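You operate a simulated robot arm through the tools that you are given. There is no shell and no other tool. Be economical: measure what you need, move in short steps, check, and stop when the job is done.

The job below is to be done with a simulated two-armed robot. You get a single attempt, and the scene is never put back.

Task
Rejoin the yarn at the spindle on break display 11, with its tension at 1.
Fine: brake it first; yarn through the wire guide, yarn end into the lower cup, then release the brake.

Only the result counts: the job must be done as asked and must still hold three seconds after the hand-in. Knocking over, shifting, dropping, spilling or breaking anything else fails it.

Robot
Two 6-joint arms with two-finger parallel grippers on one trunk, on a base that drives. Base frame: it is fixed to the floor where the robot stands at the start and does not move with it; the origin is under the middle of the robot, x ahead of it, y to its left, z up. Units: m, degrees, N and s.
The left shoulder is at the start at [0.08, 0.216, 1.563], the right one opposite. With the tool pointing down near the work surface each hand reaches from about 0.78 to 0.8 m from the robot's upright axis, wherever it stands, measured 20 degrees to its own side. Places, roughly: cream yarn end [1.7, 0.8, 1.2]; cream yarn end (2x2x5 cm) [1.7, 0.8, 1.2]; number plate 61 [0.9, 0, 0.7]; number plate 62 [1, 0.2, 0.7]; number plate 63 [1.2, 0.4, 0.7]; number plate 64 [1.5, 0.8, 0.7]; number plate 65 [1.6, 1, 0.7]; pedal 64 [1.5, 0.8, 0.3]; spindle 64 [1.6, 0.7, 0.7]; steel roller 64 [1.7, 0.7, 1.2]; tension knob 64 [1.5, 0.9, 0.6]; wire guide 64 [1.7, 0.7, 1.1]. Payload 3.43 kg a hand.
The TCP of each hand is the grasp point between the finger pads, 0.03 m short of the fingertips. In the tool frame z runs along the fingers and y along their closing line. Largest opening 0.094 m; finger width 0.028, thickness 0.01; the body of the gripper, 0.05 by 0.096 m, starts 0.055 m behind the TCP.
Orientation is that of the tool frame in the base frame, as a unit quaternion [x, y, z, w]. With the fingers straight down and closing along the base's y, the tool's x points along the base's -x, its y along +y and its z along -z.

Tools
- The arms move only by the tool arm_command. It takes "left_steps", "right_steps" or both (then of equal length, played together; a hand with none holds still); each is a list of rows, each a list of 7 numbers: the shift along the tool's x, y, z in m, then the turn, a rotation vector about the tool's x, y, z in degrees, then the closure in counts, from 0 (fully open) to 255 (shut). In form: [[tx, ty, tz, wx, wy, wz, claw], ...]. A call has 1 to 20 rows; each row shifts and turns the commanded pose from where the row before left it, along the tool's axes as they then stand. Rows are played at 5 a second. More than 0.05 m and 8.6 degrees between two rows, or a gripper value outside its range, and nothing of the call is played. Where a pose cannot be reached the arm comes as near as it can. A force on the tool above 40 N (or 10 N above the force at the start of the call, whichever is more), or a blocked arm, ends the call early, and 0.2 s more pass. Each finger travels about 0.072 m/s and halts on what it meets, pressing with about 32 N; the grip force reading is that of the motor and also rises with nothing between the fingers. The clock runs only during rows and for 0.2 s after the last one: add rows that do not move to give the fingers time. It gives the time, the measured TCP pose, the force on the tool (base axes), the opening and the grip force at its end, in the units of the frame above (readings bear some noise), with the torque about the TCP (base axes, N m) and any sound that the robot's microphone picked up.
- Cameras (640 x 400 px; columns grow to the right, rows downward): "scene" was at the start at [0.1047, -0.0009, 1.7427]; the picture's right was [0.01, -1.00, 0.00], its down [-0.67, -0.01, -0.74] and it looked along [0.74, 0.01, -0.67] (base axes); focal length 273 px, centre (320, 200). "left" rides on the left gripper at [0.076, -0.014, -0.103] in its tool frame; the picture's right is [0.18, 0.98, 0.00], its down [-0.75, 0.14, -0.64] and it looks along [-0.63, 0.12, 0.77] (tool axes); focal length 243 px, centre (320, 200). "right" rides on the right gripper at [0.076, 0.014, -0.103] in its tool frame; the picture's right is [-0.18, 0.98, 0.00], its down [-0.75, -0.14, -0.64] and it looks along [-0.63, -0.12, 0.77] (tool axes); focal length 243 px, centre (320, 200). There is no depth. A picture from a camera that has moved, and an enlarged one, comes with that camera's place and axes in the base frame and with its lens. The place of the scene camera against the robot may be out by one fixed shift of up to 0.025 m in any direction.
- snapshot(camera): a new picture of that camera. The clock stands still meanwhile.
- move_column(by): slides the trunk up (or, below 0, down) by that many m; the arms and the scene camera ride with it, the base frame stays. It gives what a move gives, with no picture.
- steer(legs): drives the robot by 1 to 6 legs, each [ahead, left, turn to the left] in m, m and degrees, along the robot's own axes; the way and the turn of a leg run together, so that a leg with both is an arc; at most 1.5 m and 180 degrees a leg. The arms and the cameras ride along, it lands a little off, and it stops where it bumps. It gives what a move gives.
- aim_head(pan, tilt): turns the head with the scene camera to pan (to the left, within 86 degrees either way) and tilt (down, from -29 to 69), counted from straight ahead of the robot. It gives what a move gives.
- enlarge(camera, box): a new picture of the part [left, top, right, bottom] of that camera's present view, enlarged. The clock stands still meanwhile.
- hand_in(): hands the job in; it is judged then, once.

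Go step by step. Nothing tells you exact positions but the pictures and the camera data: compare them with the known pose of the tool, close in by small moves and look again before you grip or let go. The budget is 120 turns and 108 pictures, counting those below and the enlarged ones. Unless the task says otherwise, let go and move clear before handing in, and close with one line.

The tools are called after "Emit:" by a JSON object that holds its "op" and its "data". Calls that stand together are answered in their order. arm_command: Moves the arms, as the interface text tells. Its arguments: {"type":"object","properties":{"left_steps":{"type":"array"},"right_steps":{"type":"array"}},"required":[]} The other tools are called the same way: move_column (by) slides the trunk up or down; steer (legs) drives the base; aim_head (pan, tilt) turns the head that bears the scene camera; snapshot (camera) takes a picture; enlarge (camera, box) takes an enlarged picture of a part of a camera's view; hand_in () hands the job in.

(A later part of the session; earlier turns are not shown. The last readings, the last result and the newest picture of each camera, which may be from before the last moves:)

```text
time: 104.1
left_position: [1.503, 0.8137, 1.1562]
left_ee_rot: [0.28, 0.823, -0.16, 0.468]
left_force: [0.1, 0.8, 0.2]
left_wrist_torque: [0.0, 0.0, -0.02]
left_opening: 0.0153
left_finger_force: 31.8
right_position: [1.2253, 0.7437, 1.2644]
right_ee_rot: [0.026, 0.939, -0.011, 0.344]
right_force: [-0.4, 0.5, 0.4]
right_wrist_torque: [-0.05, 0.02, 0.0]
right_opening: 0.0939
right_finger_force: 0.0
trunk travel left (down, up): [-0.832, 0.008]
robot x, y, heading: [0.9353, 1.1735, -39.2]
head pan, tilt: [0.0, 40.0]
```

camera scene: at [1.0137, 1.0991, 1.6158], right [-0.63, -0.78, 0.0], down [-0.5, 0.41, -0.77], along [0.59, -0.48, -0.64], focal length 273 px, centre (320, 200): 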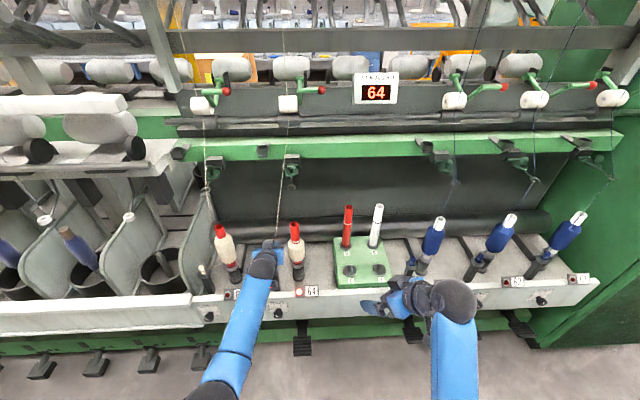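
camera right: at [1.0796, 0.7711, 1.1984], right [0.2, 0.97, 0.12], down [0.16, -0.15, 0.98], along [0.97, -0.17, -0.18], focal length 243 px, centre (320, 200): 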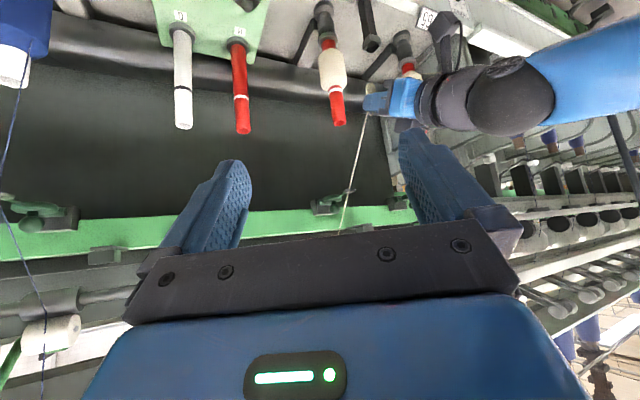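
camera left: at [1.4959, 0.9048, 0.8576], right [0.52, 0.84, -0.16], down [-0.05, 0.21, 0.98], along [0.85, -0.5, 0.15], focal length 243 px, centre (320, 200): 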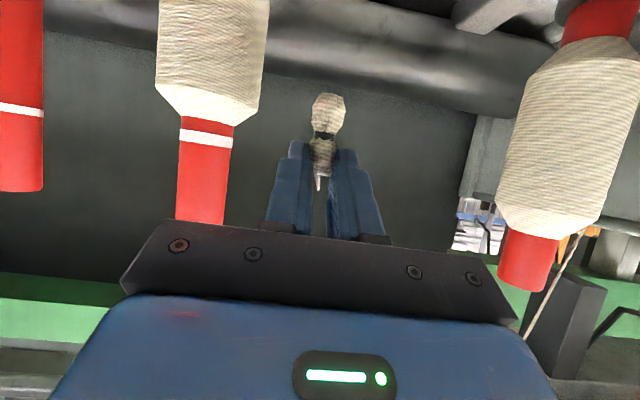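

I descend in front of the guide on its line, then slide the end in through the mouth and under the eye.

Emit:
{"op": "arm_command", "data": {"left_steps": [[0.0393, 0.0027, 0.0227, 0, 0, 0, 255], [0.0393, 0, 0.0227, 0, 0, 0, 255], [0.0393, 0, 0.0227, 0, 0, 0, 255], [0, 0, 0, 0, 0, 0, 255], [-0.005, 0.0004, 0.00866, 0, 0, 0, 255], [-0.005, 0.0004, 0.00866, 0, 0, 0, 255], [-0.005, 0.0004, 0.00866, 0, 0, 0, 255], [-0.005, 0.0004, 0.00866, 0, 0, 0, 255], [-0.005, 0.0004, 0.00866, 0, 0, 0, 255], [-0.005, 0.0004, 0.00866, 0, 0, 0, 255], [-0.005, 0.0004, 0.00866, 0, 0, 0, 255], [-0.005, 0.0004, 0.00866, 0, 0, 0, 255], [-0.005, 0.0004, 0.00866, 0, 0, 0, 255], [-0.005, 0.0004, 0.00866, 0, 0, 0, 255], [-0.005, 0.0004, 0.00866, 0, 0, 0, 255], [-0.005, 0.0004, 0.00866, 0, 0, 0, 255], [0, 0, 0, 0, 0, 0, 255]]}}

Emit:
{"op": "enlarge", "data": {"camera": "right", "box": [310, 90, 390, 170]}}

```text
time: 107.7
left_position: [1.6037, 0.7477, 1.0174]
left_ee_rot: [0.279, 0.823, -0.16, 0.468]
left_force: [0.3, 0.3, -0.7]
left_wrist_torque: [0.03, -0.04, -0.02]
left_opening: 0.0156
left_finger_force: 32.0
right_position: [1.2247, 0.7456, 1.2643]
right_ee_rot: [0.027, 0.939, -0.01, 0.344]
right_force: [0.3, -0.6, 0.9]
right_wrist_torque: [0.02, 0.01, -0.04]
right_opening: 0.0941
right_finger_force: 0.0
trunk travel left (down, up): [-0.832, 0.008]
robot x, y, heading: [0.9321, 1.1744, -39.2]
head pan, tilt: [0.0, 40.0]
```

```text
5.00 times, centred on (350, 130) of right
camera zoom: at [1.1019, 0.7669, 1.293], right [0.2, 0.97, 0.12], down [0.15, -0.15, 0.98], along [0.97, -0.17, -0.18], focal length 1213 px, centre (170, 550)
```

zoom: 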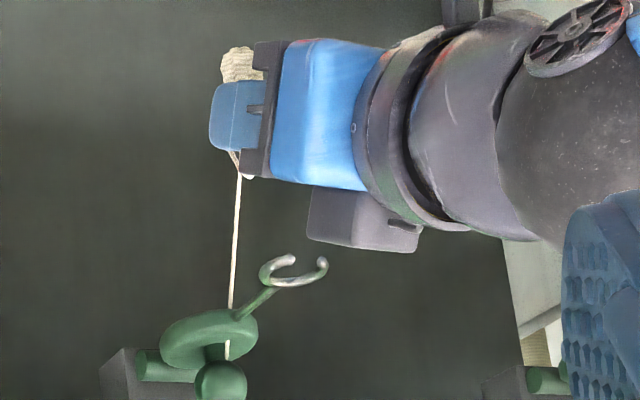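

Still not held. One untested thing is the end's closeness to the eye itself, so I back 1.4 cm and bring the end carefully up right under the ring.

Emit:
{"op": "arm_command", "data": {"left_steps": [[0.007, 0, -0.0121, 0, 0, 0, 255], [-0.0108, 0, -0.00625, 0, 0, 0, 255], [-0.0108, 0, -0.00625, 0, 0, 0, 255], [-0.0087, 0, -0.005, 0, 0, 0, 255], [0, 0, 0, 0, 0, 0, 255], [0, 0, 0, 0, 0, 0, 255]]}}

Emit:
{"op": "enlarge", "data": {"camera": "right", "box": [310, 100, 380, 170]}}

```text
time: 109.1
left_position: [1.5934, 0.7564, 1.0528]
left_ee_rot: [0.279, 0.823, -0.159, 0.468]
left_force: [0.2, 0.3, 0.2]
left_wrist_torque: [-0.02, -0.01, 0.03]
left_opening: 0.0154
left_finger_force: 31.7
right_position: [1.2248, 0.7458, 1.263]
right_ee_rot: [0.026, 0.938, -0.01, 0.344]
right_force: [0.2, -0.2, 0.6]
right_wrist_torque: [0.02, -0.01, -0.03]
right_opening: 0.0936
right_finger_force: 0.1
trunk travel left (down, up): [-0.832, 0.008]
robot x, y, heading: [0.9286, 1.1752, -39.0]
head pan, tilt: [0.0, 40.0]
```

```text
5.71 times, centred on (345, 135) of right
camera zoom: at [1.102, 0.7667, 1.2929], right [0.2, 0.97, 0.12], down [0.15, -0.15, 0.98], along [0.97, -0.17, -0.18], focal length 1386 px, centre (177, 571)
```

zoom: 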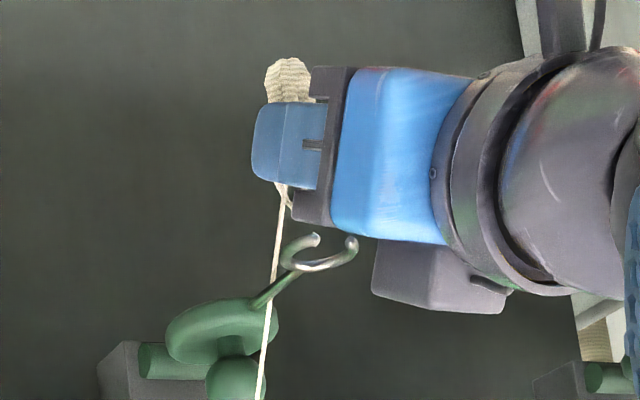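

Not held. Before more attempts I verify the brake pedal's state against its neighbour.

Emit:
{"op": "enlarge", "data": {"camera": "scene", "box": [230, 235, 350, 385]}}

```text
2.67 times, centred on (290, 310) of scene
camera zoom: at [1.014, 1.0988, 1.7857], right [-0.63, -0.78, 0.0], down [-0.5, 0.41, -0.77], along [0.59, -0.48, -0.64], focal length 727 px, centre (400, -93)
```

zoom: 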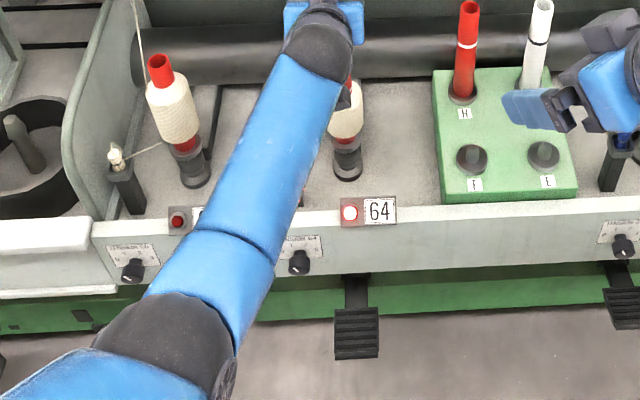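

The brake is clearly down. I'll try another natural way: lower the end from above, close in front of the mouth, so that the yarn drops into the eye.

Emit:
{"op": "arm_command", "data": {"left_steps": [[0.026, 0, 0.015, 0, 0, 0, 255], [0.02, -0.0035, -0.0347, 0, 0, 0, 255], [0.02, -0.0035, -0.0347, 0, 0, 0, 255], [0.02, -0.0035, -0.0347, 0, 0, 0, 255], [-0.0346, 0, -0.02, 0, 0, 0, 255], [-0.0346, 0, -0.02, 0, 0, 0, 255], [-0.0346, 0, -0.02, 0, 0, 0, 255], [-0.0185, 0.0015, 0.032, 0, 0, 0, 255], [-0.0185, 0.0015, 0.032, 0, 0, 0, 255], [0, 0, 0, 0, 0, 0, 255]]}}

Emit:
{"op": "enlarge", "data": {"camera": "scene", "box": [272, 185, 320, 225]}}

```text
time: 111.3
left_position: [1.5531, 0.778, 1.1424]
left_ee_rot: [0.28, 0.823, -0.16, 0.468]
left_force: [0.5, 0.4, 0.5]
left_wrist_torque: [-0.04, 0.0, -0.01]
left_opening: 0.0152
left_finger_force: 31.7
right_position: [1.2252, 0.7462, 1.265]
right_ee_rot: [0.026, 0.938, -0.01, 0.345]
right_force: [0.8, 0.6, -0.4]
right_wrist_torque: [0.02, 0.0, -0.01]
right_opening: 0.0939
right_finger_force: 0.1
trunk travel left (down, up): [-0.832, 0.008]
robot x, y, heading: [0.9333, 1.1753, -39.6]
head pan, tilt: [0.0, 40.0]
```

```text
10.00 times, centred on (296, 205) of scene
camera zoom: at [1.0132, 1.0997, 1.7858], right [-0.63, -0.78, 0.0], down [-0.5, 0.41, -0.77], along [0.59, -0.48, -0.64], focal length 2726 px, centre (560, 150)
```

zoom: 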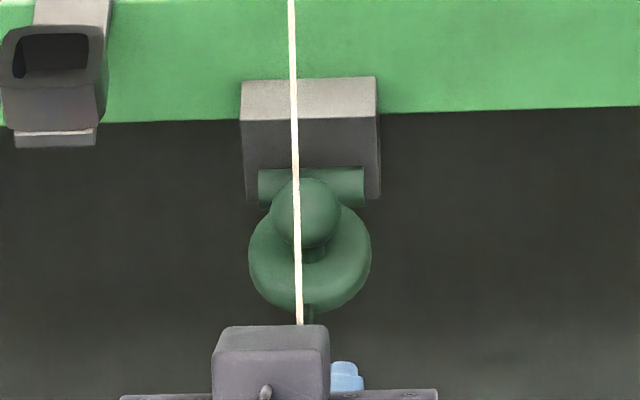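

Aligned. Descend slowly and look from the side.

Emit:
{"op": "arm_command", "data": {"left_steps": [[0.0087, 0, 0.005, 0, 0, 0, 255], [0.0087, 0, 0.005, 0, 0, 0, 255], [0.0087, 0, 0.005, 0, 0, 0, 255], [0.0087, 0, 0.005, 0, 0, 0, 255], [0.0087, 0, 0.005, 0, 0, 0, 255], [0.0087, 0, 0.005, 0, 0, 0, 255], [0.0087, 0, 0.005, 0, 0, 0, 255], [0.0087, 0, 0.005, 0, 0, 0, 255], [0.0087, 0, 0.005, 0, 0, 0, 255], [0.0087, 0, 0.005, 0, 0, 0, 255], [0.0087, 0, 0.005, 0, 0, 0, 255], [0.0087, 0, 0.005, 0, 0, 0, 255], [0.0087, 0, 0.005, 0, 0, 0, 255], [0.0087, 0, 0.005, 0, 0, 0, 255], [0.0087, 0, 0.005, 0, 0, 0, 255], [0.0087, 0, 0.005, 0, 0, 0, 255], [0, 0, 0, 0, 0, 0, 255]]}}

Emit:
{"op": "enlarge", "data": {"camera": "right", "box": [310, 100, 380, 170]}}

```text
time: 114.9
left_position: [1.5521, 0.7783, 0.9827]
left_ee_rot: [0.278, 0.823, -0.159, 0.469]
left_force: [0.6, -0.2, -0.5]
left_wrist_torque: [0.02, 0.01, -0.01]
left_opening: 0.0152
left_finger_force: 32.3
right_position: [1.226, 0.7452, 1.2645]
right_ee_rot: [0.027, 0.938, -0.011, 0.345]
right_force: [-0.5, 0.1, -0.4]
right_wrist_torque: [0.01, -0.05, 0.02]
right_opening: 0.0939
right_finger_force: 0.0
trunk travel left (down, up): [-0.832, 0.008]
robot x, y, heading: [0.9356, 1.1733, -38.9]
head pan, tilt: [0.0, 40.0]
```

```text
5.71 times, centred on (345, 135) of right
camera zoom: at [1.1019, 0.7669, 1.293], right [0.2, 0.97, 0.12], down [0.15, -0.15, 0.98], along [0.97, -0.17, -0.18], focal length 1386 px, centre (177, 571)
```

zoom: 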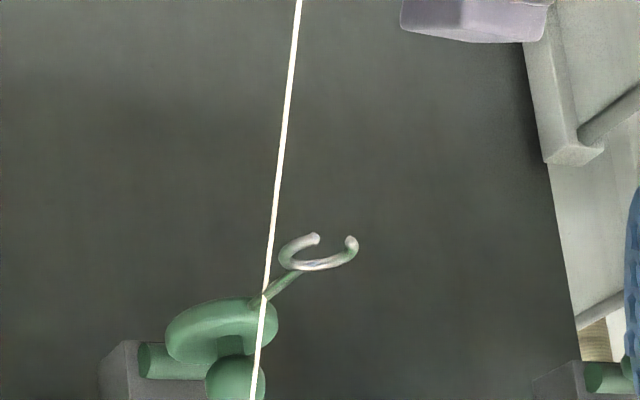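

Checking the tool's real yaw (−37.5°), my earlier under-eye pass had drifted about 7 mm sideways. I redo that pass with exact lateral alignment: up and over first.

Emit:
{"op": "arm_command", "data": {"left_steps": [[0.0225, -0.0005, -0.039, 0, 0, 0, 255], [0.0225, -0.0005, -0.039, 0, 0, 0, 255], [-0.0336, 0, -0.0194, 0, 0, 0, 255], [-0.0336, 0, -0.0194, 0, 0, 0, 255], [-0.0336, 0, -0.0194, 0, 0, 0, 255], [-0.0336, 0, -0.0194, 0, 0, 0, 255], [-0.015, -0.0011, 0.026, 0, 0, 0, 255], [0, 0, 0, 0, 0, 0, 255]]}}

```text
time: 116.7
left_position: [1.5045, 0.8123, 1.1387]
left_ee_rot: [0.279, 0.823, -0.16, 0.469]
left_force: [0.2, 0.2, -0.3]
left_wrist_torque: [0.01, -0.03, -0.01]
left_opening: 0.0153
left_finger_force: 32.0
right_position: [1.2265, 0.7449, 1.2637]
right_ee_rot: [0.027, 0.939, -0.011, 0.344]
right_force: [0.3, 0.0, 0.1]
right_wrist_torque: [0.04, -0.01, -0.02]
right_opening: 0.0941
right_finger_force: 0.1
trunk travel left (down, up): [-0.832, 0.008]
robot x, y, heading: [0.9348, 1.1741, -39.2]
head pan, tilt: [0.0, 40.0]
```

Exactly on line (u offset 0). Descend and sweep in under the eye.

Emit:
{"op": "arm_command", "data": {"left_steps": [[0.0338, 0, 0.0195, 0, 0, 0, 255], [0.0338, 0, 0.0195, 0, 0, 0, 255], [0.0338, 0, 0.0195, 0, 0, 0, 255], [0, 0, 0, 0, 0, 0, 255], [-0.005, 0.0001, 0.0086, 0, 0, 0, 255], [-0.005, 0.0001, 0.0086, 0, 0, 0, 255], [-0.005, 0.0001, 0.0086, 0, 0, 0, 255], [-0.005, 0.0001, 0.0086, 0, 0, 0, 255], [-0.005, 0.0001, 0.0086, 0, 0, 0, 255], [-0.005, 0.0001, 0.0086, 0, 0, 0, 255], [-0.005, 0.0001, 0.0086, 0, 0, 0, 255], [-0.005, 0.0001, 0.0086, 0, 0, 0, 255], [-0.005, 0.0001, 0.0086, 0, 0, 0, 255], [-0.005, 0.0001, 0.0086, 0, 0, 0, 255], [-0.005, 0.0001, 0.0086, 0, 0, 0, 255], [-0.005, 0.0001, 0.0086, 0, 0, 0, 255], [-0.005, 0.0001, 0.0086, 0, 0, 0, 255], [0, 0, 0, 0, 0, 0, 255]]}}

Emit:
{"op": "enlarge", "data": {"camera": "right", "box": [300, 80, 390, 170]}}

```text
time: 120.5
left_position: [1.6051, 0.7373, 1.0208]
left_ee_rot: [0.279, 0.823, -0.159, 0.468]
left_force: [1.0, 0.7, -0.5]
left_wrist_torque: [-0.02, -0.01, 0.01]
left_opening: 0.0155
left_finger_force: 32.0
right_position: [1.2248, 0.7461, 1.2638]
right_ee_rot: [0.026, 0.938, -0.01, 0.345]
right_force: [0.0, 0.4, -0.4]
right_wrist_torque: [0.0, 0.0, 0.01]
right_opening: 0.0941
right_finger_force: 0.0
trunk travel left (down, up): [-0.832, 0.008]
robot x, y, heading: [0.9319, 1.1754, -39.3]
head pan, tilt: [0.0, 40.0]
```

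```text
4.44 times, centred on (345, 125) of right
camera zoom: at [1.1019, 0.7669, 1.293], right [0.2, 0.97, 0.12], down [0.15, -0.15, 0.98], along [0.97, -0.17, -0.18], focal length 1078 px, centre (209, 533)
```

zoom: 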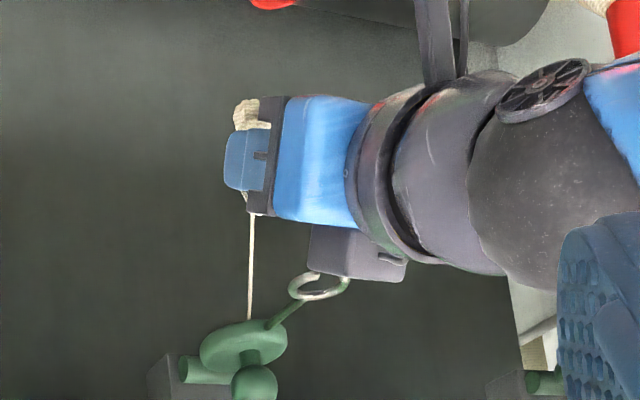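

Not held. One more variant is worth combining with seating: mouth entry with the end far below and far out in front, then straight on to the cup. First back out and lower the trunk.

Emit:
{"op": "arm_command", "data": {"left_steps": [[0.0215, -0.0005, -0.0372, 0, 0, 0, 255], [0.0215, -0.0005, -0.0372, 0, 0, 0, 255], [0.0215, -0.0005, -0.0372, 0, 0, 0, 255], [0.0215, -0.0005, -0.0372, 0, 0, 0, 255], [0.0215, -0.0005, -0.0372, 0, 0, 0, 255], [0.0215, -0.0005, -0.0372, 0, 0, 0, 255], [0.0215, -0.0005, -0.0372, 0, 0, 0, 255], [0.0215, -0.0005, -0.0372, 0, 0, 0, 255], [0, 0, 0, 0, 0, 0, 255]]}}

Emit:
{"op": "move_column", "data": {"by": -0.17}}

```text
time: 122.5
left_position: [1.3305, 0.9433, 1.0232]
left_ee_rot: [0.279, 0.823, -0.16, 0.468]
left_force: [0.4, -0.5, -0.5]
left_wrist_torque: [0.01, -0.01, -0.02]
left_opening: 0.0154
left_finger_force: 32.2
right_position: [1.2263, 0.7458, 1.2633]
right_ee_rot: [0.027, 0.938, -0.011, 0.344]
right_force: [0.4, 0.7, -0.5]
right_wrist_torque: [-0.03, -0.01, 0.01]
right_opening: 0.0939
right_finger_force: 0.0
trunk travel left (down, up): [-0.832, 0.008]
robot x, y, heading: [0.9334, 1.1719, -39.1]
head pan, tilt: [0.0, 40.0]
```

```text
time: 124.4
left_position: [1.3304, 0.9426, 0.8537]
left_ee_rot: [0.279, 0.823, -0.159, 0.469]
left_force: [-0.9, 0.5, -0.7]
left_wrist_torque: [0.02, 0.0, 0.0]
left_opening: 0.0153
left_finger_force: 31.8
right_position: [1.2243, 0.745, 1.0939]
right_ee_rot: [0.026, 0.938, -0.01, 0.344]
right_force: [-0.4, 0.4, -0.1]
right_wrist_torque: [0.01, -0.03, 0.02]
right_opening: 0.0939
right_finger_force: 0.1
trunk travel left (down, up): [-0.662, 0.178]
robot x, y, heading: [0.9334, 1.1699, -39.3]
head pan, tilt: [0.0, 40.0]
```

On line. I sweep in slowly 24 cm at this low height and check for the kink.

Emit:
{"op": "arm_command", "data": {"left_steps": [[-0.0075, 0.0002, 0.013, 0, 0, 0, 255], [-0.0075, 0.0002, 0.013, 0, 0, 0, 255], [-0.0075, 0.0002, 0.013, 0, 0, 0, 255], [-0.0075, 0.0002, 0.013, 0, 0, 0, 255], [-0.0075, 0.0002, 0.013, 0, 0, 0, 255], [-0.0075, 0.0002, 0.013, 0, 0, 0, 255], [-0.0075, 0.0002, 0.013, 0, 0, 0, 255], [-0.0075, 0.0002, 0.013, 0, 0, 0, 255], [-0.0075, 0.0002, 0.013, 0, 0, 0, 255], [-0.0075, 0.0002, 0.013, 0, 0, 0, 255], [-0.0075, 0.0002, 0.013, 0, 0, 0, 255], [-0.0075, 0.0002, 0.013, 0, 0, 0, 255], [-0.0075, 0.0002, 0.013, 0, 0, 0, 255], [-0.0075, 0.0002, 0.013, 0, 0, 0, 255], [-0.0075, 0.0002, 0.013, 0, 0, 0, 255], [0, 0, 0, 0, 0, 0, 255]]}}

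Emit:
{"op": "enlarge", "data": {"camera": "scene", "box": [266, 165, 316, 205]}}

```text
time: 127.8
left_position: [1.5104, 0.8086, 0.8498]
left_ee_rot: [0.28, 0.823, -0.161, 0.468]
left_force: [1.8, 0.5, -0.2]
left_wrist_torque: [0.0, 0.01, 0.02]
left_opening: 0.0152
left_finger_force: 31.7
right_position: [1.2247, 0.7471, 1.094]
right_ee_rot: [0.026, 0.938, -0.011, 0.344]
right_force: [-0.6, 0.8, 0.3]
right_wrist_torque: [0.03, 0.0, 0.01]
right_opening: 0.0941
right_finger_force: 0.0
trunk travel left (down, up): [-0.662, 0.178]
robot x, y, heading: [0.9317, 1.1733, -39.2]
head pan, tilt: [0.0, 40.0]
```

```text
10.00 times, centred on (291, 185) of scene
camera zoom: at [1.0136, 1.0992, 1.6158], right [-0.63, -0.78, 0.0], down [-0.5, 0.41, -0.77], along [0.59, -0.48, -0.64], focal length 2726 px, centre (610, 350)
```

zoom: 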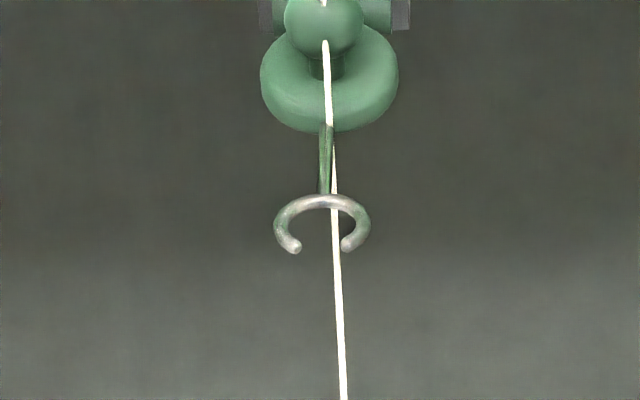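

Still not. The one thing I can't confirm is that the brake truly latched (no click was heard). I'll seat the end in the lower cup for now, then re-press the pedal further out on its pad.

Emit:
{"op": "arm_command", "data": {"left_steps": [[-0.005, 0.0303, 0.0087, 0, 0, 0, 255], [-0.005, 0.0303, 0.0087, 0, 0, 0, 255], [-0.005, 0.0302, 0.0087, 0, 0, 0, 255], [0, 0, 0, 0, 0, 0, 255], [0, 0, 0, 0, 0, 0, 255]]}}

```text
time: 129.0
left_position: [1.59, 0.8611, 0.8509]
left_ee_rot: [0.278, 0.823, -0.158, 0.469]
left_force: [-0.3, -0.2, -0.1]
left_wrist_torque: [0.03, 0.03, 0.01]
left_opening: 0.015
left_finger_force: 32.1
right_position: [1.225, 0.7456, 1.0933]
right_ee_rot: [0.027, 0.938, -0.011, 0.345]
right_force: [0.1, -0.7, 0.8]
right_wrist_torque: [-0.02, 0.0, -0.01]
right_opening: 0.0939
right_finger_force: 0.0
trunk travel left (down, up): [-0.662, 0.178]
robot x, y, heading: [0.9345, 1.1727, -39.1]
head pan, tilt: [0.0, 40.0]
```

Lined up with the previous seat. Lower into the cup.

Emit:
{"op": "arm_command", "data": {"left_steps": [[0.0113, 0.0007, 0.0065, 0, 0, 0, 255], [0.0113, 0, 0.0065, 0, 0, 0, 255], [0.0087, 0, 0.005, 0, 0, 0, 255], [0.0087, 0, 0.005, 0, 0, 0, 255], [0.0087, 0, 0.005, 0, 0, 0, 255], [0.0069, 0, 0.004, 0, 0, 0, 255], [0, 0, 0, 0, 0, 0, 255]]}}

```text
time: 130.6
left_position: [1.5899, 0.8606, 0.7865]
left_ee_rot: [0.279, 0.823, -0.16, 0.469]
left_force: [0.4, 1.8, 2.6]
left_wrist_torque: [0.0, -0.04, 0.02]
left_opening: 0.0157
left_finger_force: 32.0
right_position: [1.2248, 0.7467, 1.0939]
right_ee_rot: [0.027, 0.938, -0.01, 0.346]
right_force: [0.8, -0.2, 0.3]
right_wrist_torque: [-0.01, -0.03, -0.05]
right_opening: 0.0938
right_finger_force: 0.1
trunk travel left (down, up): [-0.662, 0.178]
robot x, y, heading: [0.9299, 1.1729, -39.1]
head pan, tilt: [0.0, 40.0]
```

Seated without resistance. Release and back out along the tool axis.

Emit:
{"op": "arm_command", "data": {"left_steps": [[0, 0, 0, 0, 0, 0, 100], [0, 0, 0, 0, 0, 0, 100], [0, 0, 0, 0, 0, 0, 100], [0, 0, -0.03, 0, 0, 0, 100], [0, 0, -0.04, 0, 0, 0, 100], [0, 0, -0.04, 0, 0, 0, 100], [0, 0, -0.04, 0, 0, 0, 100]]}}

Emit:
{"op": "enlarge", "data": {"camera": "scene", "box": [230, 150, 350, 350]}}

```text
time: 132.2
left_position: [1.4869, 0.9412, 0.863]
left_ee_rot: [0.279, 0.822, -0.161, 0.47]
left_force: [0.2, -0.5, -0.1]
left_wrist_torque: [-0.01, -0.03, -0.03]
left_opening: 0.0572
left_finger_force: 0.0
right_position: [1.2241, 0.7467, 1.0949]
right_ee_rot: [0.027, 0.938, -0.011, 0.345]
right_force: [-1.0, 0.3, -0.4]
right_wrist_torque: [0.01, 0.01, -0.02]
right_opening: 0.0939
right_finger_force: 0.1
trunk travel left (down, up): [-0.662, 0.178]
robot x, y, heading: [0.9334, 1.1715, -39.1]
head pan, tilt: [0.0, 40.0]
```

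```text
2.00 times, centred on (290, 250) of scene
camera zoom: at [1.0123, 1.1004, 1.6159], right [-0.63, -0.77, 0.0], down [-0.5, 0.41, -0.77], along [0.59, -0.48, -0.64], focal length 545 px, centre (380, 100)
```

zoom: 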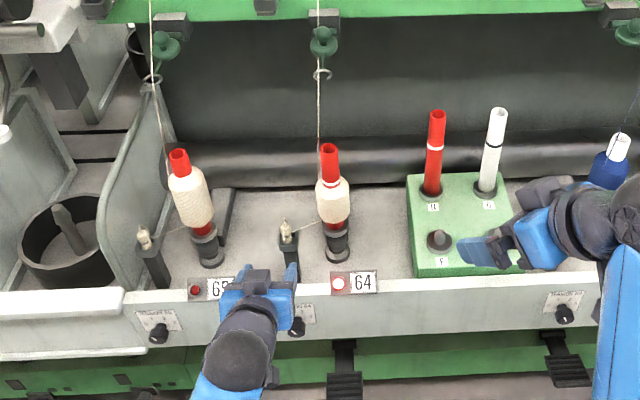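

The end sits in the lower cup. Now the pedal: I retract, close the fingers, pitch to 40° and lower the trunk.

Emit:
{"op": "arm_command", "data": {"left_steps": [[0.015, -0.031, -0.026, 0, 0, 0, 255], [0.015, -0.031, -0.026, 0, 0, 0, 255], [0.015, -0.031, -0.026, 0, 0, 0, 255], [0, 0, 0, 0, 6.7, 0, 255], [0, 0, 0, 0, 6.7, 0, 255], [0, 0, 0, 0, 6.6, 0, 255]]}}

Emit:
{"op": "move_column", "data": {"by": -0.46}}

```text
time: 133.6
left_position: [1.3598, 0.9226, 0.8649]
left_ee_rot: [0.303, 0.892, -0.108, 0.317]
left_force: [-0.3, 0.5, 0.1]
left_wrist_torque: [0.02, 0.0, 0.01]
left_opening: 0.0
left_finger_force: 32.4
right_position: [1.2264, 0.7447, 1.0931]
right_ee_rot: [0.026, 0.938, -0.011, 0.345]
right_force: [0.0, -0.3, -0.1]
right_wrist_torque: [0.0, -0.01, 0.01]
right_opening: 0.0941
right_finger_force: 0.0
trunk travel left (down, up): [-0.662, 0.178]
robot x, y, heading: [0.9356, 1.1757, -39.1]
head pan, tilt: [0.0, 40.0]
```

```text
refused: -0.46 is not a number from -0.4 to 0.4
```

Emit:
{"op": "move_column", "data": {"by": -0.4}}

Emit:
{"op": "move_column", "data": {"by": -0.1}}

```text
time: 137.4
left_position: [1.3595, 0.9212, 0.4635]
left_ee_rot: [0.302, 0.892, -0.108, 0.318]
left_force: [-0.3, 0.6, -0.7]
left_wrist_torque: [0.03, 0.0, -0.02]
left_opening: 0.0
left_finger_force: 31.7
right_position: [1.2252, 0.7459, 0.695]
right_ee_rot: [0.027, 0.938, -0.011, 0.344]
right_force: [0.6, 0.6, 0.7]
right_wrist_torque: [0.01, 0.0, 0.01]
right_opening: 0.0938
right_finger_force: 0.2
trunk travel left (down, up): [-0.262, 0.578]
robot x, y, heading: [0.9315, 1.1748, -39.2]
head pan, tilt: [0.0, 40.0]
```

```text
time: 138.8
left_position: [1.3582, 0.9215, 0.3648]
left_ee_rot: [0.303, 0.892, -0.109, 0.317]
left_force: [0.7, 0.4, -0.3]
left_wrist_torque: [0.02, 0.0, 0.02]
left_opening: 0.0004
left_finger_force: 31.9
right_position: [1.2255, 0.7455, 0.5934]
right_ee_rot: [0.026, 0.939, -0.01, 0.344]
right_force: [-0.1, 0.5, -0.4]
right_wrist_torque: [0.0, 0.05, -0.04]
right_opening: 0.094
right_finger_force: 0.0
trunk travel left (down, up): [-0.162, 0.678]
robot x, y, heading: [0.9319, 1.1759, -39.3]
head pan, tilt: [0.0, 40.0]
```

Over the pedal line. I move in above the pad and press again, a little further out.

Emit:
{"op": "arm_command", "data": {"left_steps": [[-0.0314, 0, 0.0264, 0, 0, 0, 255], [-0.0314, 0, 0.0264, 0, 0, 0, 255], [-0.0314, 0, 0.0264, 0, 0, 0, 255], [0.0193, 0, 0.023, 0, 0, 0, 255], [0.0129, 0, 0.0153, 0, 0, 0, 255], [0.0051, 0, 0.0061, 0, 0, 0, 255], [0.0051, 0, 0.0061, 0, 0, 0, 255], [0, 0, 0, 0, 0, 0, 255]]}}

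```text
time: 140.6
left_position: [1.4564, 0.8478, 0.2967]
left_ee_rot: [0.302, 0.892, -0.108, 0.319]
left_force: [0.1, 0.3, 0.5]
left_wrist_torque: [0.02, 0.01, 0.01]
left_opening: 0.0
left_finger_force: 32.1
right_position: [1.2266, 0.7458, 0.5935]
right_ee_rot: [0.026, 0.938, -0.01, 0.344]
right_force: [0.5, -0.2, 0.4]
right_wrist_torque: [0.0, -0.01, -0.02]
right_opening: 0.0942
right_finger_force: 0.1
trunk travel left (down, up): [-0.162, 0.678]
robot x, y, heading: [0.9317, 1.1758, -39.3]
head pan, tilt: [0.0, 40.0]
```

No contact yet; continue down in small steps.

Emit:
{"op": "arm_command", "data": {"left_steps": [[0.0039, 0, 0.0046, 0, 0, 0, 255], [0.0039, 0, 0.0046, 0, 0, 0, 255], [0.0039, 0, 0.0046, 0, 0, 0, 255], [0.0039, 0, 0.0046, 0, 0, 0, 255], [0.0039, 0, 0.0046, 0, 0, 0, 255], [0.0039, 0, 0.0046, 0, 0, 0, 255], [0.0039, 0, 0.0046, 0, 0, 0, 255], [0, 0, 0, 0, 0, 0, 255]]}}

```text
time: 141.8
left_position: [1.459, 0.8424, 0.2807]
left_ee_rot: [0.301, 0.888, -0.115, 0.329]
left_force: [-7.8, 7.7, 19.2]
left_wrist_torque: [0.16, 0.12, 0.07]
left_opening: 0.0001
left_finger_force: 31.7
right_position: [1.2247, 0.7472, 0.5953]
right_ee_rot: [0.026, 0.938, -0.011, 0.346]
right_force: [0.3, -0.3, -0.3]
right_wrist_torque: [-0.02, -0.03, -0.02]
right_opening: 0.0937
right_finger_force: 0.0
trunk travel left (down, up): [-0.162, 0.678]
robot x, y, heading: [0.9372, 1.1753, -39.2]
head pan, tilt: [0.0, 40.0]
stopped in row 6 (left hand): the force on the tool passed its limit at 52 N (the readings are from after the stop); the commanded pose is now the measured one
```

It is hard at its stop (52 N). I lift and look at whether it stays or pops up.

Emit:
{"op": "arm_command", "data": {"left_steps": [[-0.0129, 0, -0.0153, 0, 0, 0, 255], [-0.0257, 0, -0.0306, 0, 0, 0, 255], [-0.0193, 0, -0.023, 0, 0, 0, 255], [0.023, 0, -0.0193, 0, 0, 0, 255], [0.023, 0, -0.0193, 0, 0, 0, 255], [0, 0, 0, 0, 0, 0, 255]]}}

Emit:
{"op": "snapshot", "data": {"camera": "left"}}

```text
time: 143.2
left_position: [1.4128, 0.8825, 0.3645]
left_ee_rot: [0.302, 0.889, -0.113, 0.325]
left_force: [-0.3, 0.4, -0.1]
left_wrist_torque: [0.01, 0.03, -0.01]
left_opening: 0.0001
left_finger_force: 31.8
right_position: [1.2256, 0.7457, 0.5942]
right_ee_rot: [0.027, 0.938, -0.01, 0.345]
right_force: [0.4, 0.8, -0.6]
right_wrist_torque: [-0.02, 0.01, 0.01]
right_opening: 0.0939
right_finger_force: 0.0
trunk travel left (down, up): [-0.162, 0.678]
robot x, y, heading: [0.9324, 1.1759, -39.3]
head pan, tilt: [0.0, 40.0]
```

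```text
2 pictures are left
camera left: at [1.3047, 0.9474, 0.3938], right [0.49, 0.86, -0.12], down [0.21, 0.02, 0.98], along [0.85, -0.5, -0.18], focal length 243 px, centre (320, 200)
```

left: 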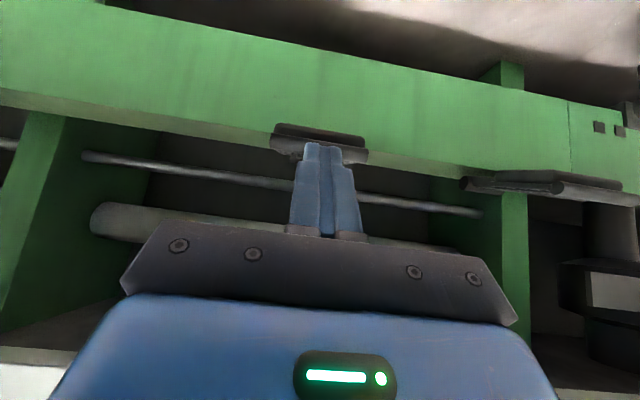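

The pedal popped up: it toggles, so the brake had been on all the time and is now released. I raise the trunk and look at how the yarn runs now.

Emit:
{"op": "arm_command", "data": {"left_steps": [[0.03, 0, -0.025, 0, 0, 0, 255], [0.03, 0, -0.025, 0, 0, 0, 255], [0.03, 0, -0.025, 0, 0, 0, 255]]}}

Emit:
{"op": "move_column", "data": {"by": 0.4}}

Emit:
{"op": "enlarge", "data": {"camera": "scene", "box": [250, 110, 330, 230]}}

```text
time: 144.0
left_position: [1.3175, 0.9515, 0.3651]
left_ee_rot: [0.302, 0.888, -0.114, 0.327]
left_force: [0.0, -0.4, -0.6]
left_wrist_torque: [-0.03, 0.0, -0.02]
left_opening: 0.0
left_finger_force: 31.3
right_position: [1.2244, 0.7468, 0.5939]
right_ee_rot: [0.027, 0.938, -0.01, 0.345]
right_force: [-0.3, 0.2, -0.1]
right_wrist_torque: [0.02, 0.0, 0.01]
right_opening: 0.0941
right_finger_force: 0.1
trunk travel left (down, up): [-0.162, 0.678]
robot x, y, heading: [0.9347, 1.1778, -39.1]
head pan, tilt: [0.0, 40.0]
```

```text
time: 147.8
left_position: [1.3169, 0.9522, 0.765]
left_ee_rot: [0.301, 0.889, -0.113, 0.326]
left_force: [-0.2, 0.0, 0.5]
left_wrist_torque: [0.04, 0.05, 0.0]
left_opening: 0.0001
left_finger_force: 31.4
right_position: [1.2256, 0.7454, 0.993]
right_ee_rot: [0.026, 0.939, -0.01, 0.344]
right_force: [0.3, -0.4, 0.0]
right_wrist_torque: [0.03, 0.0, 0.01]
right_opening: 0.0937
right_finger_force: 0.2
trunk travel left (down, up): [-0.562, 0.278]
robot x, y, heading: [0.9361, 1.1725, -39.1]
head pan, tilt: [0.0, 40.0]
```

```text
3.33 times, centred on (290, 170) of scene
camera zoom: at [1.0139, 1.0991, 1.5157], right [-0.63, -0.78, 0.0], down [-0.5, 0.41, -0.77], along [0.59, -0.48, -0.64], focal length 909 px, centre (420, 300)
```

zoom: 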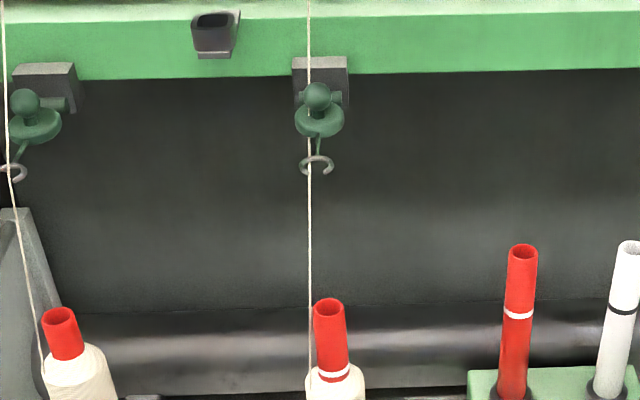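

Unthreaded still. One possibility remains untested: the tag body itself has never come within ~5 cm of the eye. I'll re-apply the brake, re-grip the end and carry the tag right past the eye. First the pedal.

Emit:
{"op": "move_column", "data": {"by": -0.4}}

Emit:
{"op": "arm_command", "data": {"left_steps": [[-0.034, 0, 0.0285, 0, 0, 0, 255], [-0.034, 0, 0.0285, 0, 0, 0, 255], [-0.034, 0, 0.0285, 0, 0, 0, 255], [-0.034, 0, 0.0285, 0, 0, 0, 255], [0.0129, 0, 0.0153, 0, 0, 0, 255], [0.0129, 0, 0.0153, 0, 0, 0, 255], [0.0129, 0, 0.0153, 0, 0, 0, 255], [0.0064, 0, 0.0077, 0, 0, 0, 255], [0.0032, 0, 0.0038, 0, 0, 0, 255], [0.0032, 0, 0.0038, 0, 0, 0, 255], [0.0032, 0, 0.0038, 0, 0, 0, 255], [0, 0, 0, 0, 0, 0, 255]]}}

```text
time: 151.6
left_position: [1.3181, 0.9516, 0.3647]
left_ee_rot: [0.301, 0.889, -0.114, 0.327]
left_force: [0.4, -0.5, 0.5]
left_wrist_torque: [-0.01, 0.05, -0.02]
left_opening: 0.0001
left_finger_force: 32.7
right_position: [1.2263, 0.746, 0.5931]
right_ee_rot: [0.026, 0.938, -0.01, 0.345]
right_force: [0.3, -0.1, 0.4]
right_wrist_torque: [-0.03, 0.01, 0.01]
right_opening: 0.0942
right_finger_force: 0.1
trunk travel left (down, up): [-0.162, 0.678]
robot x, y, heading: [0.9321, 1.1736, -39.2]
head pan, tilt: [0.0, 40.0]
```

```text
time: 154.2
left_position: [1.4585, 0.8422, 0.2813]
left_ee_rot: [0.302, 0.888, -0.113, 0.327]
left_force: [0.5, -0.8, 3.0]
left_wrist_torque: [-0.03, -0.01, 0.02]
left_opening: 0.0001
left_finger_force: 32.2
right_position: [1.2255, 0.7461, 0.5929]
right_ee_rot: [0.027, 0.938, -0.01, 0.345]
right_force: [-1.1, 0.2, -0.3]
right_wrist_torque: [-0.02, 0.02, 0.02]
right_opening: 0.094
right_finger_force: 0.1
trunk travel left (down, up): [-0.162, 0.678]
robot x, y, heading: [0.9342, 1.1703, -39.0]
head pan, tilt: [0.0, 40.0]
```

At the stop with only 3 N; push a few mm more to make it latch, then lift, back off and raise the trunk.

Emit:
{"op": "arm_command", "data": {"left_steps": [[0.0026, 0, 0.0031, 0, 0, 0, 255], [0.0026, 0, 0.0031, 0, 0, 0, 255], [0, 0, 0, 0, 0, 0, 255]]}}

Emit:
{"op": "arm_command", "data": {"left_steps": [[-0.0129, 0, -0.0153, 0, 0, 0, 255], [-0.0257, 0, -0.0306, 0, 0, 0, 255], [-0.0193, 0, -0.023, 0, 0, 0, 255], [0.03, 0, -0.025, 0, 0, 0, 255], [0.03, 0, -0.025, 0, 0, 0, 255], [0.03, 0, -0.025, 0, 0, 0, 255], [0, 0, 0, 0, -6.7, 0, 100], [0, 0, 0, 0, -6.7, 0, 100], [0, 0, 0, 0, -6.6, 0, 100]]}}

Emit:
{"op": "move_column", "data": {"by": 0.4}}

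```text
time: 154.9
left_position: [1.4603, 0.842, 0.2801]
left_ee_rot: [0.3, 0.886, -0.117, 0.332]
left_force: [-8.2, 9.0, 19.1]
left_wrist_torque: [0.19, 0.09, 0.1]
left_opening: 0.0
left_finger_force: 32.0
right_position: [1.2248, 0.7468, 0.596]
right_ee_rot: [0.025, 0.938, -0.01, 0.346]
right_force: [-1.7, 0.6, 0.4]
right_wrist_torque: [-0.01, -0.01, 0.0]
right_opening: 0.0939
right_finger_force: 0.1
trunk travel left (down, up): [-0.162, 0.678]
robot x, y, heading: [0.9358, 1.1763, -39.0]
head pan, tilt: [0.0, 40.0]
stopped in row 3 (left hand): the force on the tool passed its limit at 41 N (the readings are from after the stop); the commanded pose is now the measured one
```

```text
time: 156.9
left_position: [1.367, 0.9137, 0.3654]
left_ee_rot: [0.277, 0.817, -0.167, 0.478]
left_force: [-0.2, -0.6, 0.0]
left_wrist_torque: [0.0, 0.0, 0.02]
left_opening: 0.0572
left_finger_force: 0.1
right_position: [1.2244, 0.7475, 0.5935]
right_ee_rot: [0.026, 0.938, -0.01, 0.345]
right_force: [-1.1, -0.8, 0.4]
right_wrist_torque: [0.0, 0.01, 0.04]
right_opening: 0.0941
right_finger_force: 0.1
trunk travel left (down, up): [-0.162, 0.678]
robot x, y, heading: [0.9334, 1.176, -39.3]
head pan, tilt: [0.0, 40.0]
```

```text
time: 160.7
left_position: [1.3671, 0.9139, 0.7656]
left_ee_rot: [0.277, 0.817, -0.166, 0.477]
left_force: [-0.4, -0.1, 0.1]
left_wrist_torque: [0.0, -0.01, 0.01]
left_opening: 0.0571
left_finger_force: 0.0
right_position: [1.2261, 0.7461, 0.9932]
right_ee_rot: [0.026, 0.938, -0.01, 0.345]
right_force: [-0.6, -0.6, -0.3]
right_wrist_torque: [0.01, 0.0, 0.0]
right_opening: 0.0939
right_finger_force: 0.0
trunk travel left (down, up): [-0.562, 0.278]
robot x, y, heading: [0.9334, 1.1745, -39.1]
head pan, tilt: [0.0, 40.0]
```

Brake pressed again. I raise the trunk to the former level and go to the pre-grasp pose for the tag in the lower cup.

Emit:
{"op": "move_column", "data": {"by": 0.1}}

Emit:
{"op": "arm_command", "data": {"left_steps": [[0, 0, 0, 0, 1.4, 0, 60], [-0.0131, 0.0316, 0.0227, 0, 0, 0, 60], [-0.0131, 0.0316, 0.0227, 0, 0, 0, 60], [-0.0131, 0.0316, 0.0227, 0, 0, 0, 60], [0, 0, 0, 0, 0, 0, 60], [0, 0, 0, 0, 0, 0, 60]]}}

```text
time: 162.0
left_position: [1.3664, 0.9141, 0.864]
left_ee_rot: [0.277, 0.817, -0.166, 0.477]
left_force: [-0.5, -0.1, -0.4]
left_wrist_torque: [0.0, 0.0, -0.01]
left_opening: 0.057
left_finger_force: 0.1
right_position: [1.2257, 0.7468, 1.0936]
right_ee_rot: [0.027, 0.938, -0.01, 0.344]
right_force: [0.3, -0.3, -0.2]
right_wrist_torque: [0.0, 0.01, 0.0]
right_opening: 0.0941
right_finger_force: 0.2
trunk travel left (down, up): [-0.662, 0.178]
robot x, y, heading: [0.9326, 1.1731, -39.3]
head pan, tilt: [0.0, 40.0]
```

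```text
time: 163.4
left_position: [1.4862, 0.9405, 0.8658]
left_ee_rot: [0.279, 0.823, -0.162, 0.467]
left_force: [-0.5, -0.3, 1.1]
left_wrist_torque: [0.02, -0.01, 0.03]
left_opening: 0.0718
left_finger_force: 0.2
right_position: [1.2258, 0.747, 1.0933]
right_ee_rot: [0.026, 0.938, -0.01, 0.345]
right_force: [0.8, -0.7, -0.5]
right_wrist_torque: [0.01, 0.01, 0.0]
right_opening: 0.094
right_finger_force: 0.2
trunk travel left (down, up): [-0.662, 0.178]
robot x, y, heading: [0.9306, 1.1773, -39.0]
head pan, tilt: [0.0, 40.0]
```

Good match. Approach along the tool axis, close, and lift 6 cm.

Emit:
{"op": "arm_command", "data": {"left_steps": [[0.0007, 0, 0.0306, 0, 0, 0, 60], [0.0007, 0, 0.0306, 0, 0, 0, 60], [0.0007, 0, 0.0306, 0, 0, 0, 60], [0.0007, 0, 0.0306, 0, 0, 0, 60], [0.0005, 0, 0.0305, 0, 0, 0, 60], [0, 0, 0, 0, 0, 0, 150], [0, 0, 0, 0, 0, 0, 255], [0, 0, 0, 0, 0, 0, 255], [0, 0, 0, 0, 0, 0, 255], [-0.0173, 0, -0.01, 0, 0, 0, 255], [-0.0173, 0, -0.01, 0, 0, 0, 255], [-0.0173, 0, -0.01, 0, 0, 0, 255], [0, 0, 0, 0, 0, 0, 255]]}}

```text
time: 165.7
left_position: [1.5889, 0.8609, 0.7824]
left_ee_rot: [0.282, 0.831, -0.157, 0.453]
left_force: [24.7, -21.7, -27.9]
left_wrist_torque: [-0.04, -0.47, 0.45]
left_opening: 0.0359
left_finger_force: 44.9
right_position: [1.2315, 0.7389, 1.0898]
right_ee_rot: [0.028, 0.939, -0.009, 0.342]
right_force: [0.4, 0.4, 0.6]
right_wrist_torque: [0.0, 0.04, 0.0]
right_opening: 0.094
right_finger_force: 0.0
trunk travel left (down, up): [-0.662, 0.178]
robot x, y, heading: [0.9337, 1.1718, -39.0]
head pan, tilt: [0.0, 40.0]
stopped in row 11 (left hand): the force on the tool passed its limit at 51 N (the readings are from after the stop); the commanded pose is now the measured one
```

The fingers clamped the cup rim itself, so I open at once, rise 1 cm and then re-close on the tag alone.

Emit:
{"op": "arm_command", "data": {"left_steps": [[0, 0, 0, 0, 0, 0, 60], [0, 0, 0, 0, 0, 0, 60], [0, 0, 0, 0, 0, 0, 60], [0, 0, 0, 0, 0, 0, 60]]}}

```text
time: 166.7
left_position: [1.5836, 0.8633, 0.7903]
left_ee_rot: [0.281, 0.828, -0.159, 0.459]
left_force: [-0.3, -0.1, 0.2]
left_wrist_torque: [-0.03, -0.02, -0.02]
left_opening: 0.0718
left_finger_force: 0.0
right_position: [1.2238, 0.7454, 1.0948]
right_ee_rot: [0.027, 0.939, -0.011, 0.344]
right_force: [0.4, -0.3, -0.2]
right_wrist_torque: [0.02, 0.0, -0.01]
right_opening: 0.0941
right_finger_force: 0.1
trunk travel left (down, up): [-0.662, 0.178]
robot x, y, heading: [0.9303, 1.1747, -39.1]
head pan, tilt: [0.0, 40.0]
```

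Emit:
{"op": "arm_command", "data": {"left_steps": [[-0.007, 0, 0.002, 0, -1.1, 0, 60], [0, 0, 0, 0, 0, 0, 150], [0, 0, 0, 0, 0, 0, 220], [0, 0, 0, 0, 0, 0, 255], [0, 0, 0, 0, 0, 0, 255]]}}

```text
time: 167.8
left_position: [1.5878, 0.8596, 0.7944]
left_ee_rot: [0.279, 0.824, -0.161, 0.466]
left_force: [0.1, -0.5, 0.0]
left_wrist_torque: [0.01, 0.0, 0.03]
left_opening: 0.0156
left_finger_force: 32.1
right_position: [1.2256, 0.7449, 1.0942]
right_ee_rot: [0.028, 0.938, -0.011, 0.344]
right_force: [-0.6, 0.2, -0.2]
right_wrist_torque: [-0.02, 0.0, -0.03]
right_opening: 0.0941
right_finger_force: 0.0
trunk travel left (down, up): [-0.662, 0.178]
robot x, y, heading: [0.9351, 1.1748, -39.4]
head pan, tilt: [0.0, 40.0]
```

Tag gripped properly (15.6 mm). Lift, back off left, raise the trunk and the arm.

Emit:
{"op": "arm_command", "data": {"left_steps": [[-0.0217, 0, -0.0125, 0, 0, 0, 255], [-0.0217, 0, -0.0125, 0, 0, 0, 255], [0.0217, 0.01, -0.0375, 0, 0, 0, 255], [0.0217, 0.01, -0.0375, 0, 0, 0, 255], [0.0217, 0.01, -0.0375, 0, 0, 0, 255], [0, 0, 0, 0, 0, 0, 255]]}}

Emit:
{"op": "move_column", "data": {"by": 0.17}}

Emit:
{"op": "arm_command", "data": {"left_steps": [[-0.036, 0, -0.0208, 0, 0, 0, 255], [-0.036, 0, -0.0208, 0, 0, 0, 255], [-0.036, 0, -0.0208, 0, 0, 0, 255], [-0.036, 0, -0.0208, 0, 0, 0, 255], [-0.0265, 0, -0.0153, 0, 0, 0, 255], [-0.011, -0.03, 0.0193, 0, 0, 0, 255], [-0.011, -0.03, 0.0193, 0, 0, 0, 255], [-0.011, -0.03, 0.0193, 0, 0, 0, 255], [-0.011, -0.03, 0.0193, 0, 0, 0, 255], [0, 0, 0, 0, 0, 0, 255], [0, 0, 0, 0, 0, 0, 255]]}}

```text
time: 169.2
left_position: [1.5036, 0.9644, 0.844]
left_ee_rot: [0.279, 0.824, -0.162, 0.466]
left_force: [0.2, 0.8, -0.2]
left_wrist_torque: [0.01, -0.02, -0.03]
left_opening: 0.0152
left_finger_force: 31.9
right_position: [1.2254, 0.7453, 1.0928]
right_ee_rot: [0.027, 0.938, -0.011, 0.344]
right_force: [-0.7, 0.3, 0.3]
right_wrist_torque: [-0.01, 0.01, -0.02]
right_opening: 0.0941
right_finger_force: 0.2
trunk travel left (down, up): [-0.662, 0.178]
robot x, y, heading: [0.9358, 1.1732, -39.5]
head pan, tilt: [0.0, 40.0]
```

```text
time: 171.2
left_position: [1.5036, 0.9645, 1.0139]
left_ee_rot: [0.279, 0.824, -0.161, 0.467]
left_force: [0.0, -0.3, -0.3]
left_wrist_torque: [0.01, -0.02, 0.04]
left_opening: 0.0153
left_finger_force: 31.7
right_position: [1.2243, 0.7452, 1.2639]
right_ee_rot: [0.028, 0.938, -0.011, 0.344]
right_force: [0.5, 0.0, 0.1]
right_wrist_torque: [-0.04, 0.01, -0.04]
right_opening: 0.094
right_finger_force: 0.1
trunk travel left (down, up): [-0.832, 0.008]
robot x, y, heading: [0.9361, 1.1733, -39.4]
head pan, tilt: [0.0, 40.0]
```

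```text
time: 173.6
left_position: [1.5008, 0.816, 1.2102]
left_ee_rot: [0.279, 0.823, -0.162, 0.466]
left_force: [1.1, -0.2, 0.7]
left_wrist_torque: [-0.01, 0.0, 0.01]
left_opening: 0.0155
left_finger_force: 32.3
right_position: [1.2243, 0.7472, 1.2645]
right_ee_rot: [0.026, 0.938, -0.009, 0.345]
right_force: [-0.2, -0.2, 0.0]
right_wrist_torque: [-0.03, 0.01, 0.0]
right_opening: 0.0939
right_finger_force: 0.1
trunk travel left (down, up): [-0.832, 0.008]
robot x, y, heading: [0.9338, 1.1728, -39.2]
head pan, tilt: [0.0, 40.0]
```

On line at height. Now forward to just before the mouth, descend past the eye with the tag close in front, then slide in right beneath the ring.

Emit:
{"op": "arm_command", "data": {"left_steps": [[-0.0182, 0, 0.0316, 0, 0, 0, 255], [-0.0182, 0, 0.0316, 0, 0, 0, 255], [0.0121, 0, 0.007, 0, 0, 0, 255], [0.0121, 0, 0.007, 0, 0, 0, 255], [0.0121, 0, 0.007, 0, 0, 0, 255], [0.0121, 0, 0.007, 0, 0, 0, 255], [0.0121, 0, 0.007, 0, 0, 0, 255], [0.0121, 0, 0.007, 0, 0, 0, 255], [0.0121, 0, 0.007, 0, 0, 0, 255], [0.0121, 0, 0.007, 0, 0, 0, 255], [0.0121, 0, 0.007, 0, 0, 0, 255], [0.0121, 0, 0.007, 0, 0, 0, 255], [-0.00375, 0.0001, 0.0065, 0, 0, 0, 255], [-0.00375, 0.0001, 0.0065, 0, 0, 0, 255], [-0.00375, 0.0001, 0.0065, 0, 0, 0, 255], [-0.00375, 0.0001, 0.0065, 0, 0, 0, 255], [-0.00375, 0.0001, 0.0065, 0, 0, 0, 255], [-0.00375, 0.0001, 0.0065, 0, 0, 0, 255], [0, 0, 0, 0, 0, 0, 255]]}}

```text
time: 177.6
left_position: [1.5959, 0.7442, 1.0689]
left_ee_rot: [0.279, 0.824, -0.161, 0.466]
left_force: [-0.2, -0.1, -0.2]
left_wrist_torque: [-0.01, -0.04, 0.0]
left_opening: 0.0151
left_finger_force: 32.2
right_position: [1.2248, 0.7457, 1.2631]
right_ee_rot: [0.028, 0.938, -0.011, 0.344]
right_force: [0.4, -0.9, -0.5]
right_wrist_torque: [0.0, -0.01, 0.02]
right_opening: 0.0939
right_finger_force: 0.1
trunk travel left (down, up): [-0.832, 0.008]
robot x, y, heading: [0.9319, 1.1757, -39.2]
head pan, tilt: [0.0, 40.0]
```

No contact. From directly beneath the eye I go down, left, and back over the lower cup, then lower the trunk.

Emit:
{"op": "arm_command", "data": {"left_steps": [[0.0195, 0, 0.0113, 0, 0, 0, 255], [0.0195, 0, 0.0112, 0, 0, 0, 255], [0, 0.0446, 0, 0, 0, 0, 255], [0, 0.0447, 0, 0, 0, 0, 255], [0.0191, 0, -0.0331, 0, 0, 0, 255], [0.0191, 0, -0.0331, 0, 0, 0, 255], [0, 0, 0, 0, 0, 0, 255]]}}

Emit:
{"op": "move_column", "data": {"by": -0.17}}

```text
time: 179.2
left_position: [1.5861, 0.8635, 1.0255]
left_ee_rot: [0.279, 0.824, -0.162, 0.466]
left_force: [-0.8, 0.0, -0.2]
left_wrist_torque: [0.01, -0.02, 0.0]
left_opening: 0.0152
left_finger_force: 32.0
right_position: [1.2253, 0.7455, 1.2644]
right_ee_rot: [0.027, 0.938, -0.011, 0.344]
right_force: [-0.6, 0.2, 0.0]
right_wrist_torque: [0.01, 0.02, -0.01]
right_opening: 0.0939
right_finger_force: 0.1
trunk travel left (down, up): [-0.832, 0.008]
robot x, y, heading: [0.9355, 1.1745, -39.0]
head pan, tilt: [0.0, 40.0]
```

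```text
time: 181.1
left_position: [1.5866, 0.8632, 0.8564]
left_ee_rot: [0.279, 0.824, -0.161, 0.466]
left_force: [0.3, 0.0, -0.5]
left_wrist_torque: [0.04, 0.0, 0.0]
left_opening: 0.0153
left_finger_force: 32.0
right_position: [1.2253, 0.7454, 1.0946]
right_ee_rot: [0.027, 0.938, -0.011, 0.345]
right_force: [-0.1, 0.0, 0.2]
right_wrist_torque: [0.0, -0.02, 0.03]
right_opening: 0.0941
right_finger_force: 0.1
trunk travel left (down, up): [-0.662, 0.178]
robot x, y, heading: [0.9343, 1.1739, -39.2]
head pan, tilt: [0.0, 40.0]
```

Adjust 3 mm to the pick-up pose and lower the tag into the cup.

Emit:
{"op": "arm_command", "data": {"left_steps": [[-0.0015, -0.002, 0.0026, 0, 0, 0, 255], [0.0104, 0, 0.006, 0, 0, 0, 255], [0.0104, 0, 0.006, 0, 0, 0, 255], [0.0104, 0, 0.006, 0, 0, 0, 255], [0.0104, 0, 0.006, 0, 0, 0, 255], [0.0104, 0, 0.006, 0, 0, 0, 255], [0, 0, 0, 0, 0, 0, 255]]}}

```text
time: 182.7
left_position: [1.5879, 0.8584, 0.7946]
left_ee_rot: [0.28, 0.823, -0.162, 0.466]
left_force: [-0.3, 0.4, -0.6]
left_wrist_torque: [0.02, 0.02, -0.01]
left_opening: 0.015
left_finger_force: 32.0
right_position: [1.2242, 0.7461, 1.0937]
right_ee_rot: [0.027, 0.939, -0.011, 0.344]
right_force: [0.0, 0.2, -0.3]
right_wrist_torque: [0.0, 0.0, 0.01]
right_opening: 0.094
right_finger_force: 0.0
trunk travel left (down, up): [-0.662, 0.178]
robot x, y, heading: [0.931, 1.1732, -39.2]
head pan, tilt: [0.0, 40.0]
```

Seated without resistance. I use the last picture on the guide and the yarn path.

Emit:
{"op": "enlarge", "data": {"camera": "scene", "box": [262, 160, 322, 210]}}

```text
8.00 times, centred on (292, 185) of scene
camera zoom: at [1.0135, 1.099, 1.6158], right [-0.63, -0.77, 0.0], down [-0.5, 0.41, -0.77], along [0.59, -0.48, -0.64], focal length 2181 px, centre (544, 320)
```

zoom: 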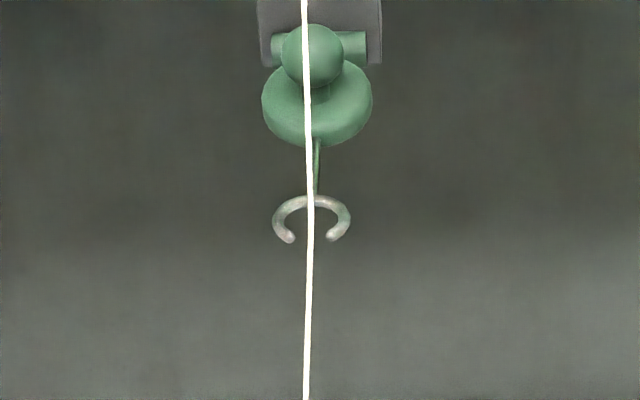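

It worked: the yarn now runs in front of the guide body, through the ring and bends there. I release the tag and back out.

Emit:
{"op": "arm_command", "data": {"left_steps": [[0, 0, 0, 0, 0, 0, 100], [0, 0, 0, 0, 0, 0, 100], [0, 0, 0, 0, 0, 0, 100], [0, 0, -0.03, 0, 0, 0, 100], [0, 0, -0.04, 0, 0, 0, 100], [0, 0, -0.04, 0, 0, 0, 100], [0, 0, -0.04, 0, 0, 0, 100]]}}

```text
time: 184.3
left_position: [1.4843, 0.9378, 0.8726]
left_ee_rot: [0.279, 0.823, -0.162, 0.467]
left_force: [1.1, 0.4, 0.4]
left_wrist_torque: [0.0, -0.02, -0.01]
left_opening: 0.0571
left_finger_force: 0.0
right_position: [1.2245, 0.7468, 1.0935]
right_ee_rot: [0.027, 0.938, -0.011, 0.346]
right_force: [0.5, 0.1, -0.3]
right_wrist_torque: [-0.02, 0.0, -0.01]
right_opening: 0.094
right_finger_force: 0.1
trunk travel left (down, up): [-0.662, 0.178]
robot x, y, heading: [0.9355, 1.1728, -39.1]
head pan, tilt: [0.0, 40.0]
```

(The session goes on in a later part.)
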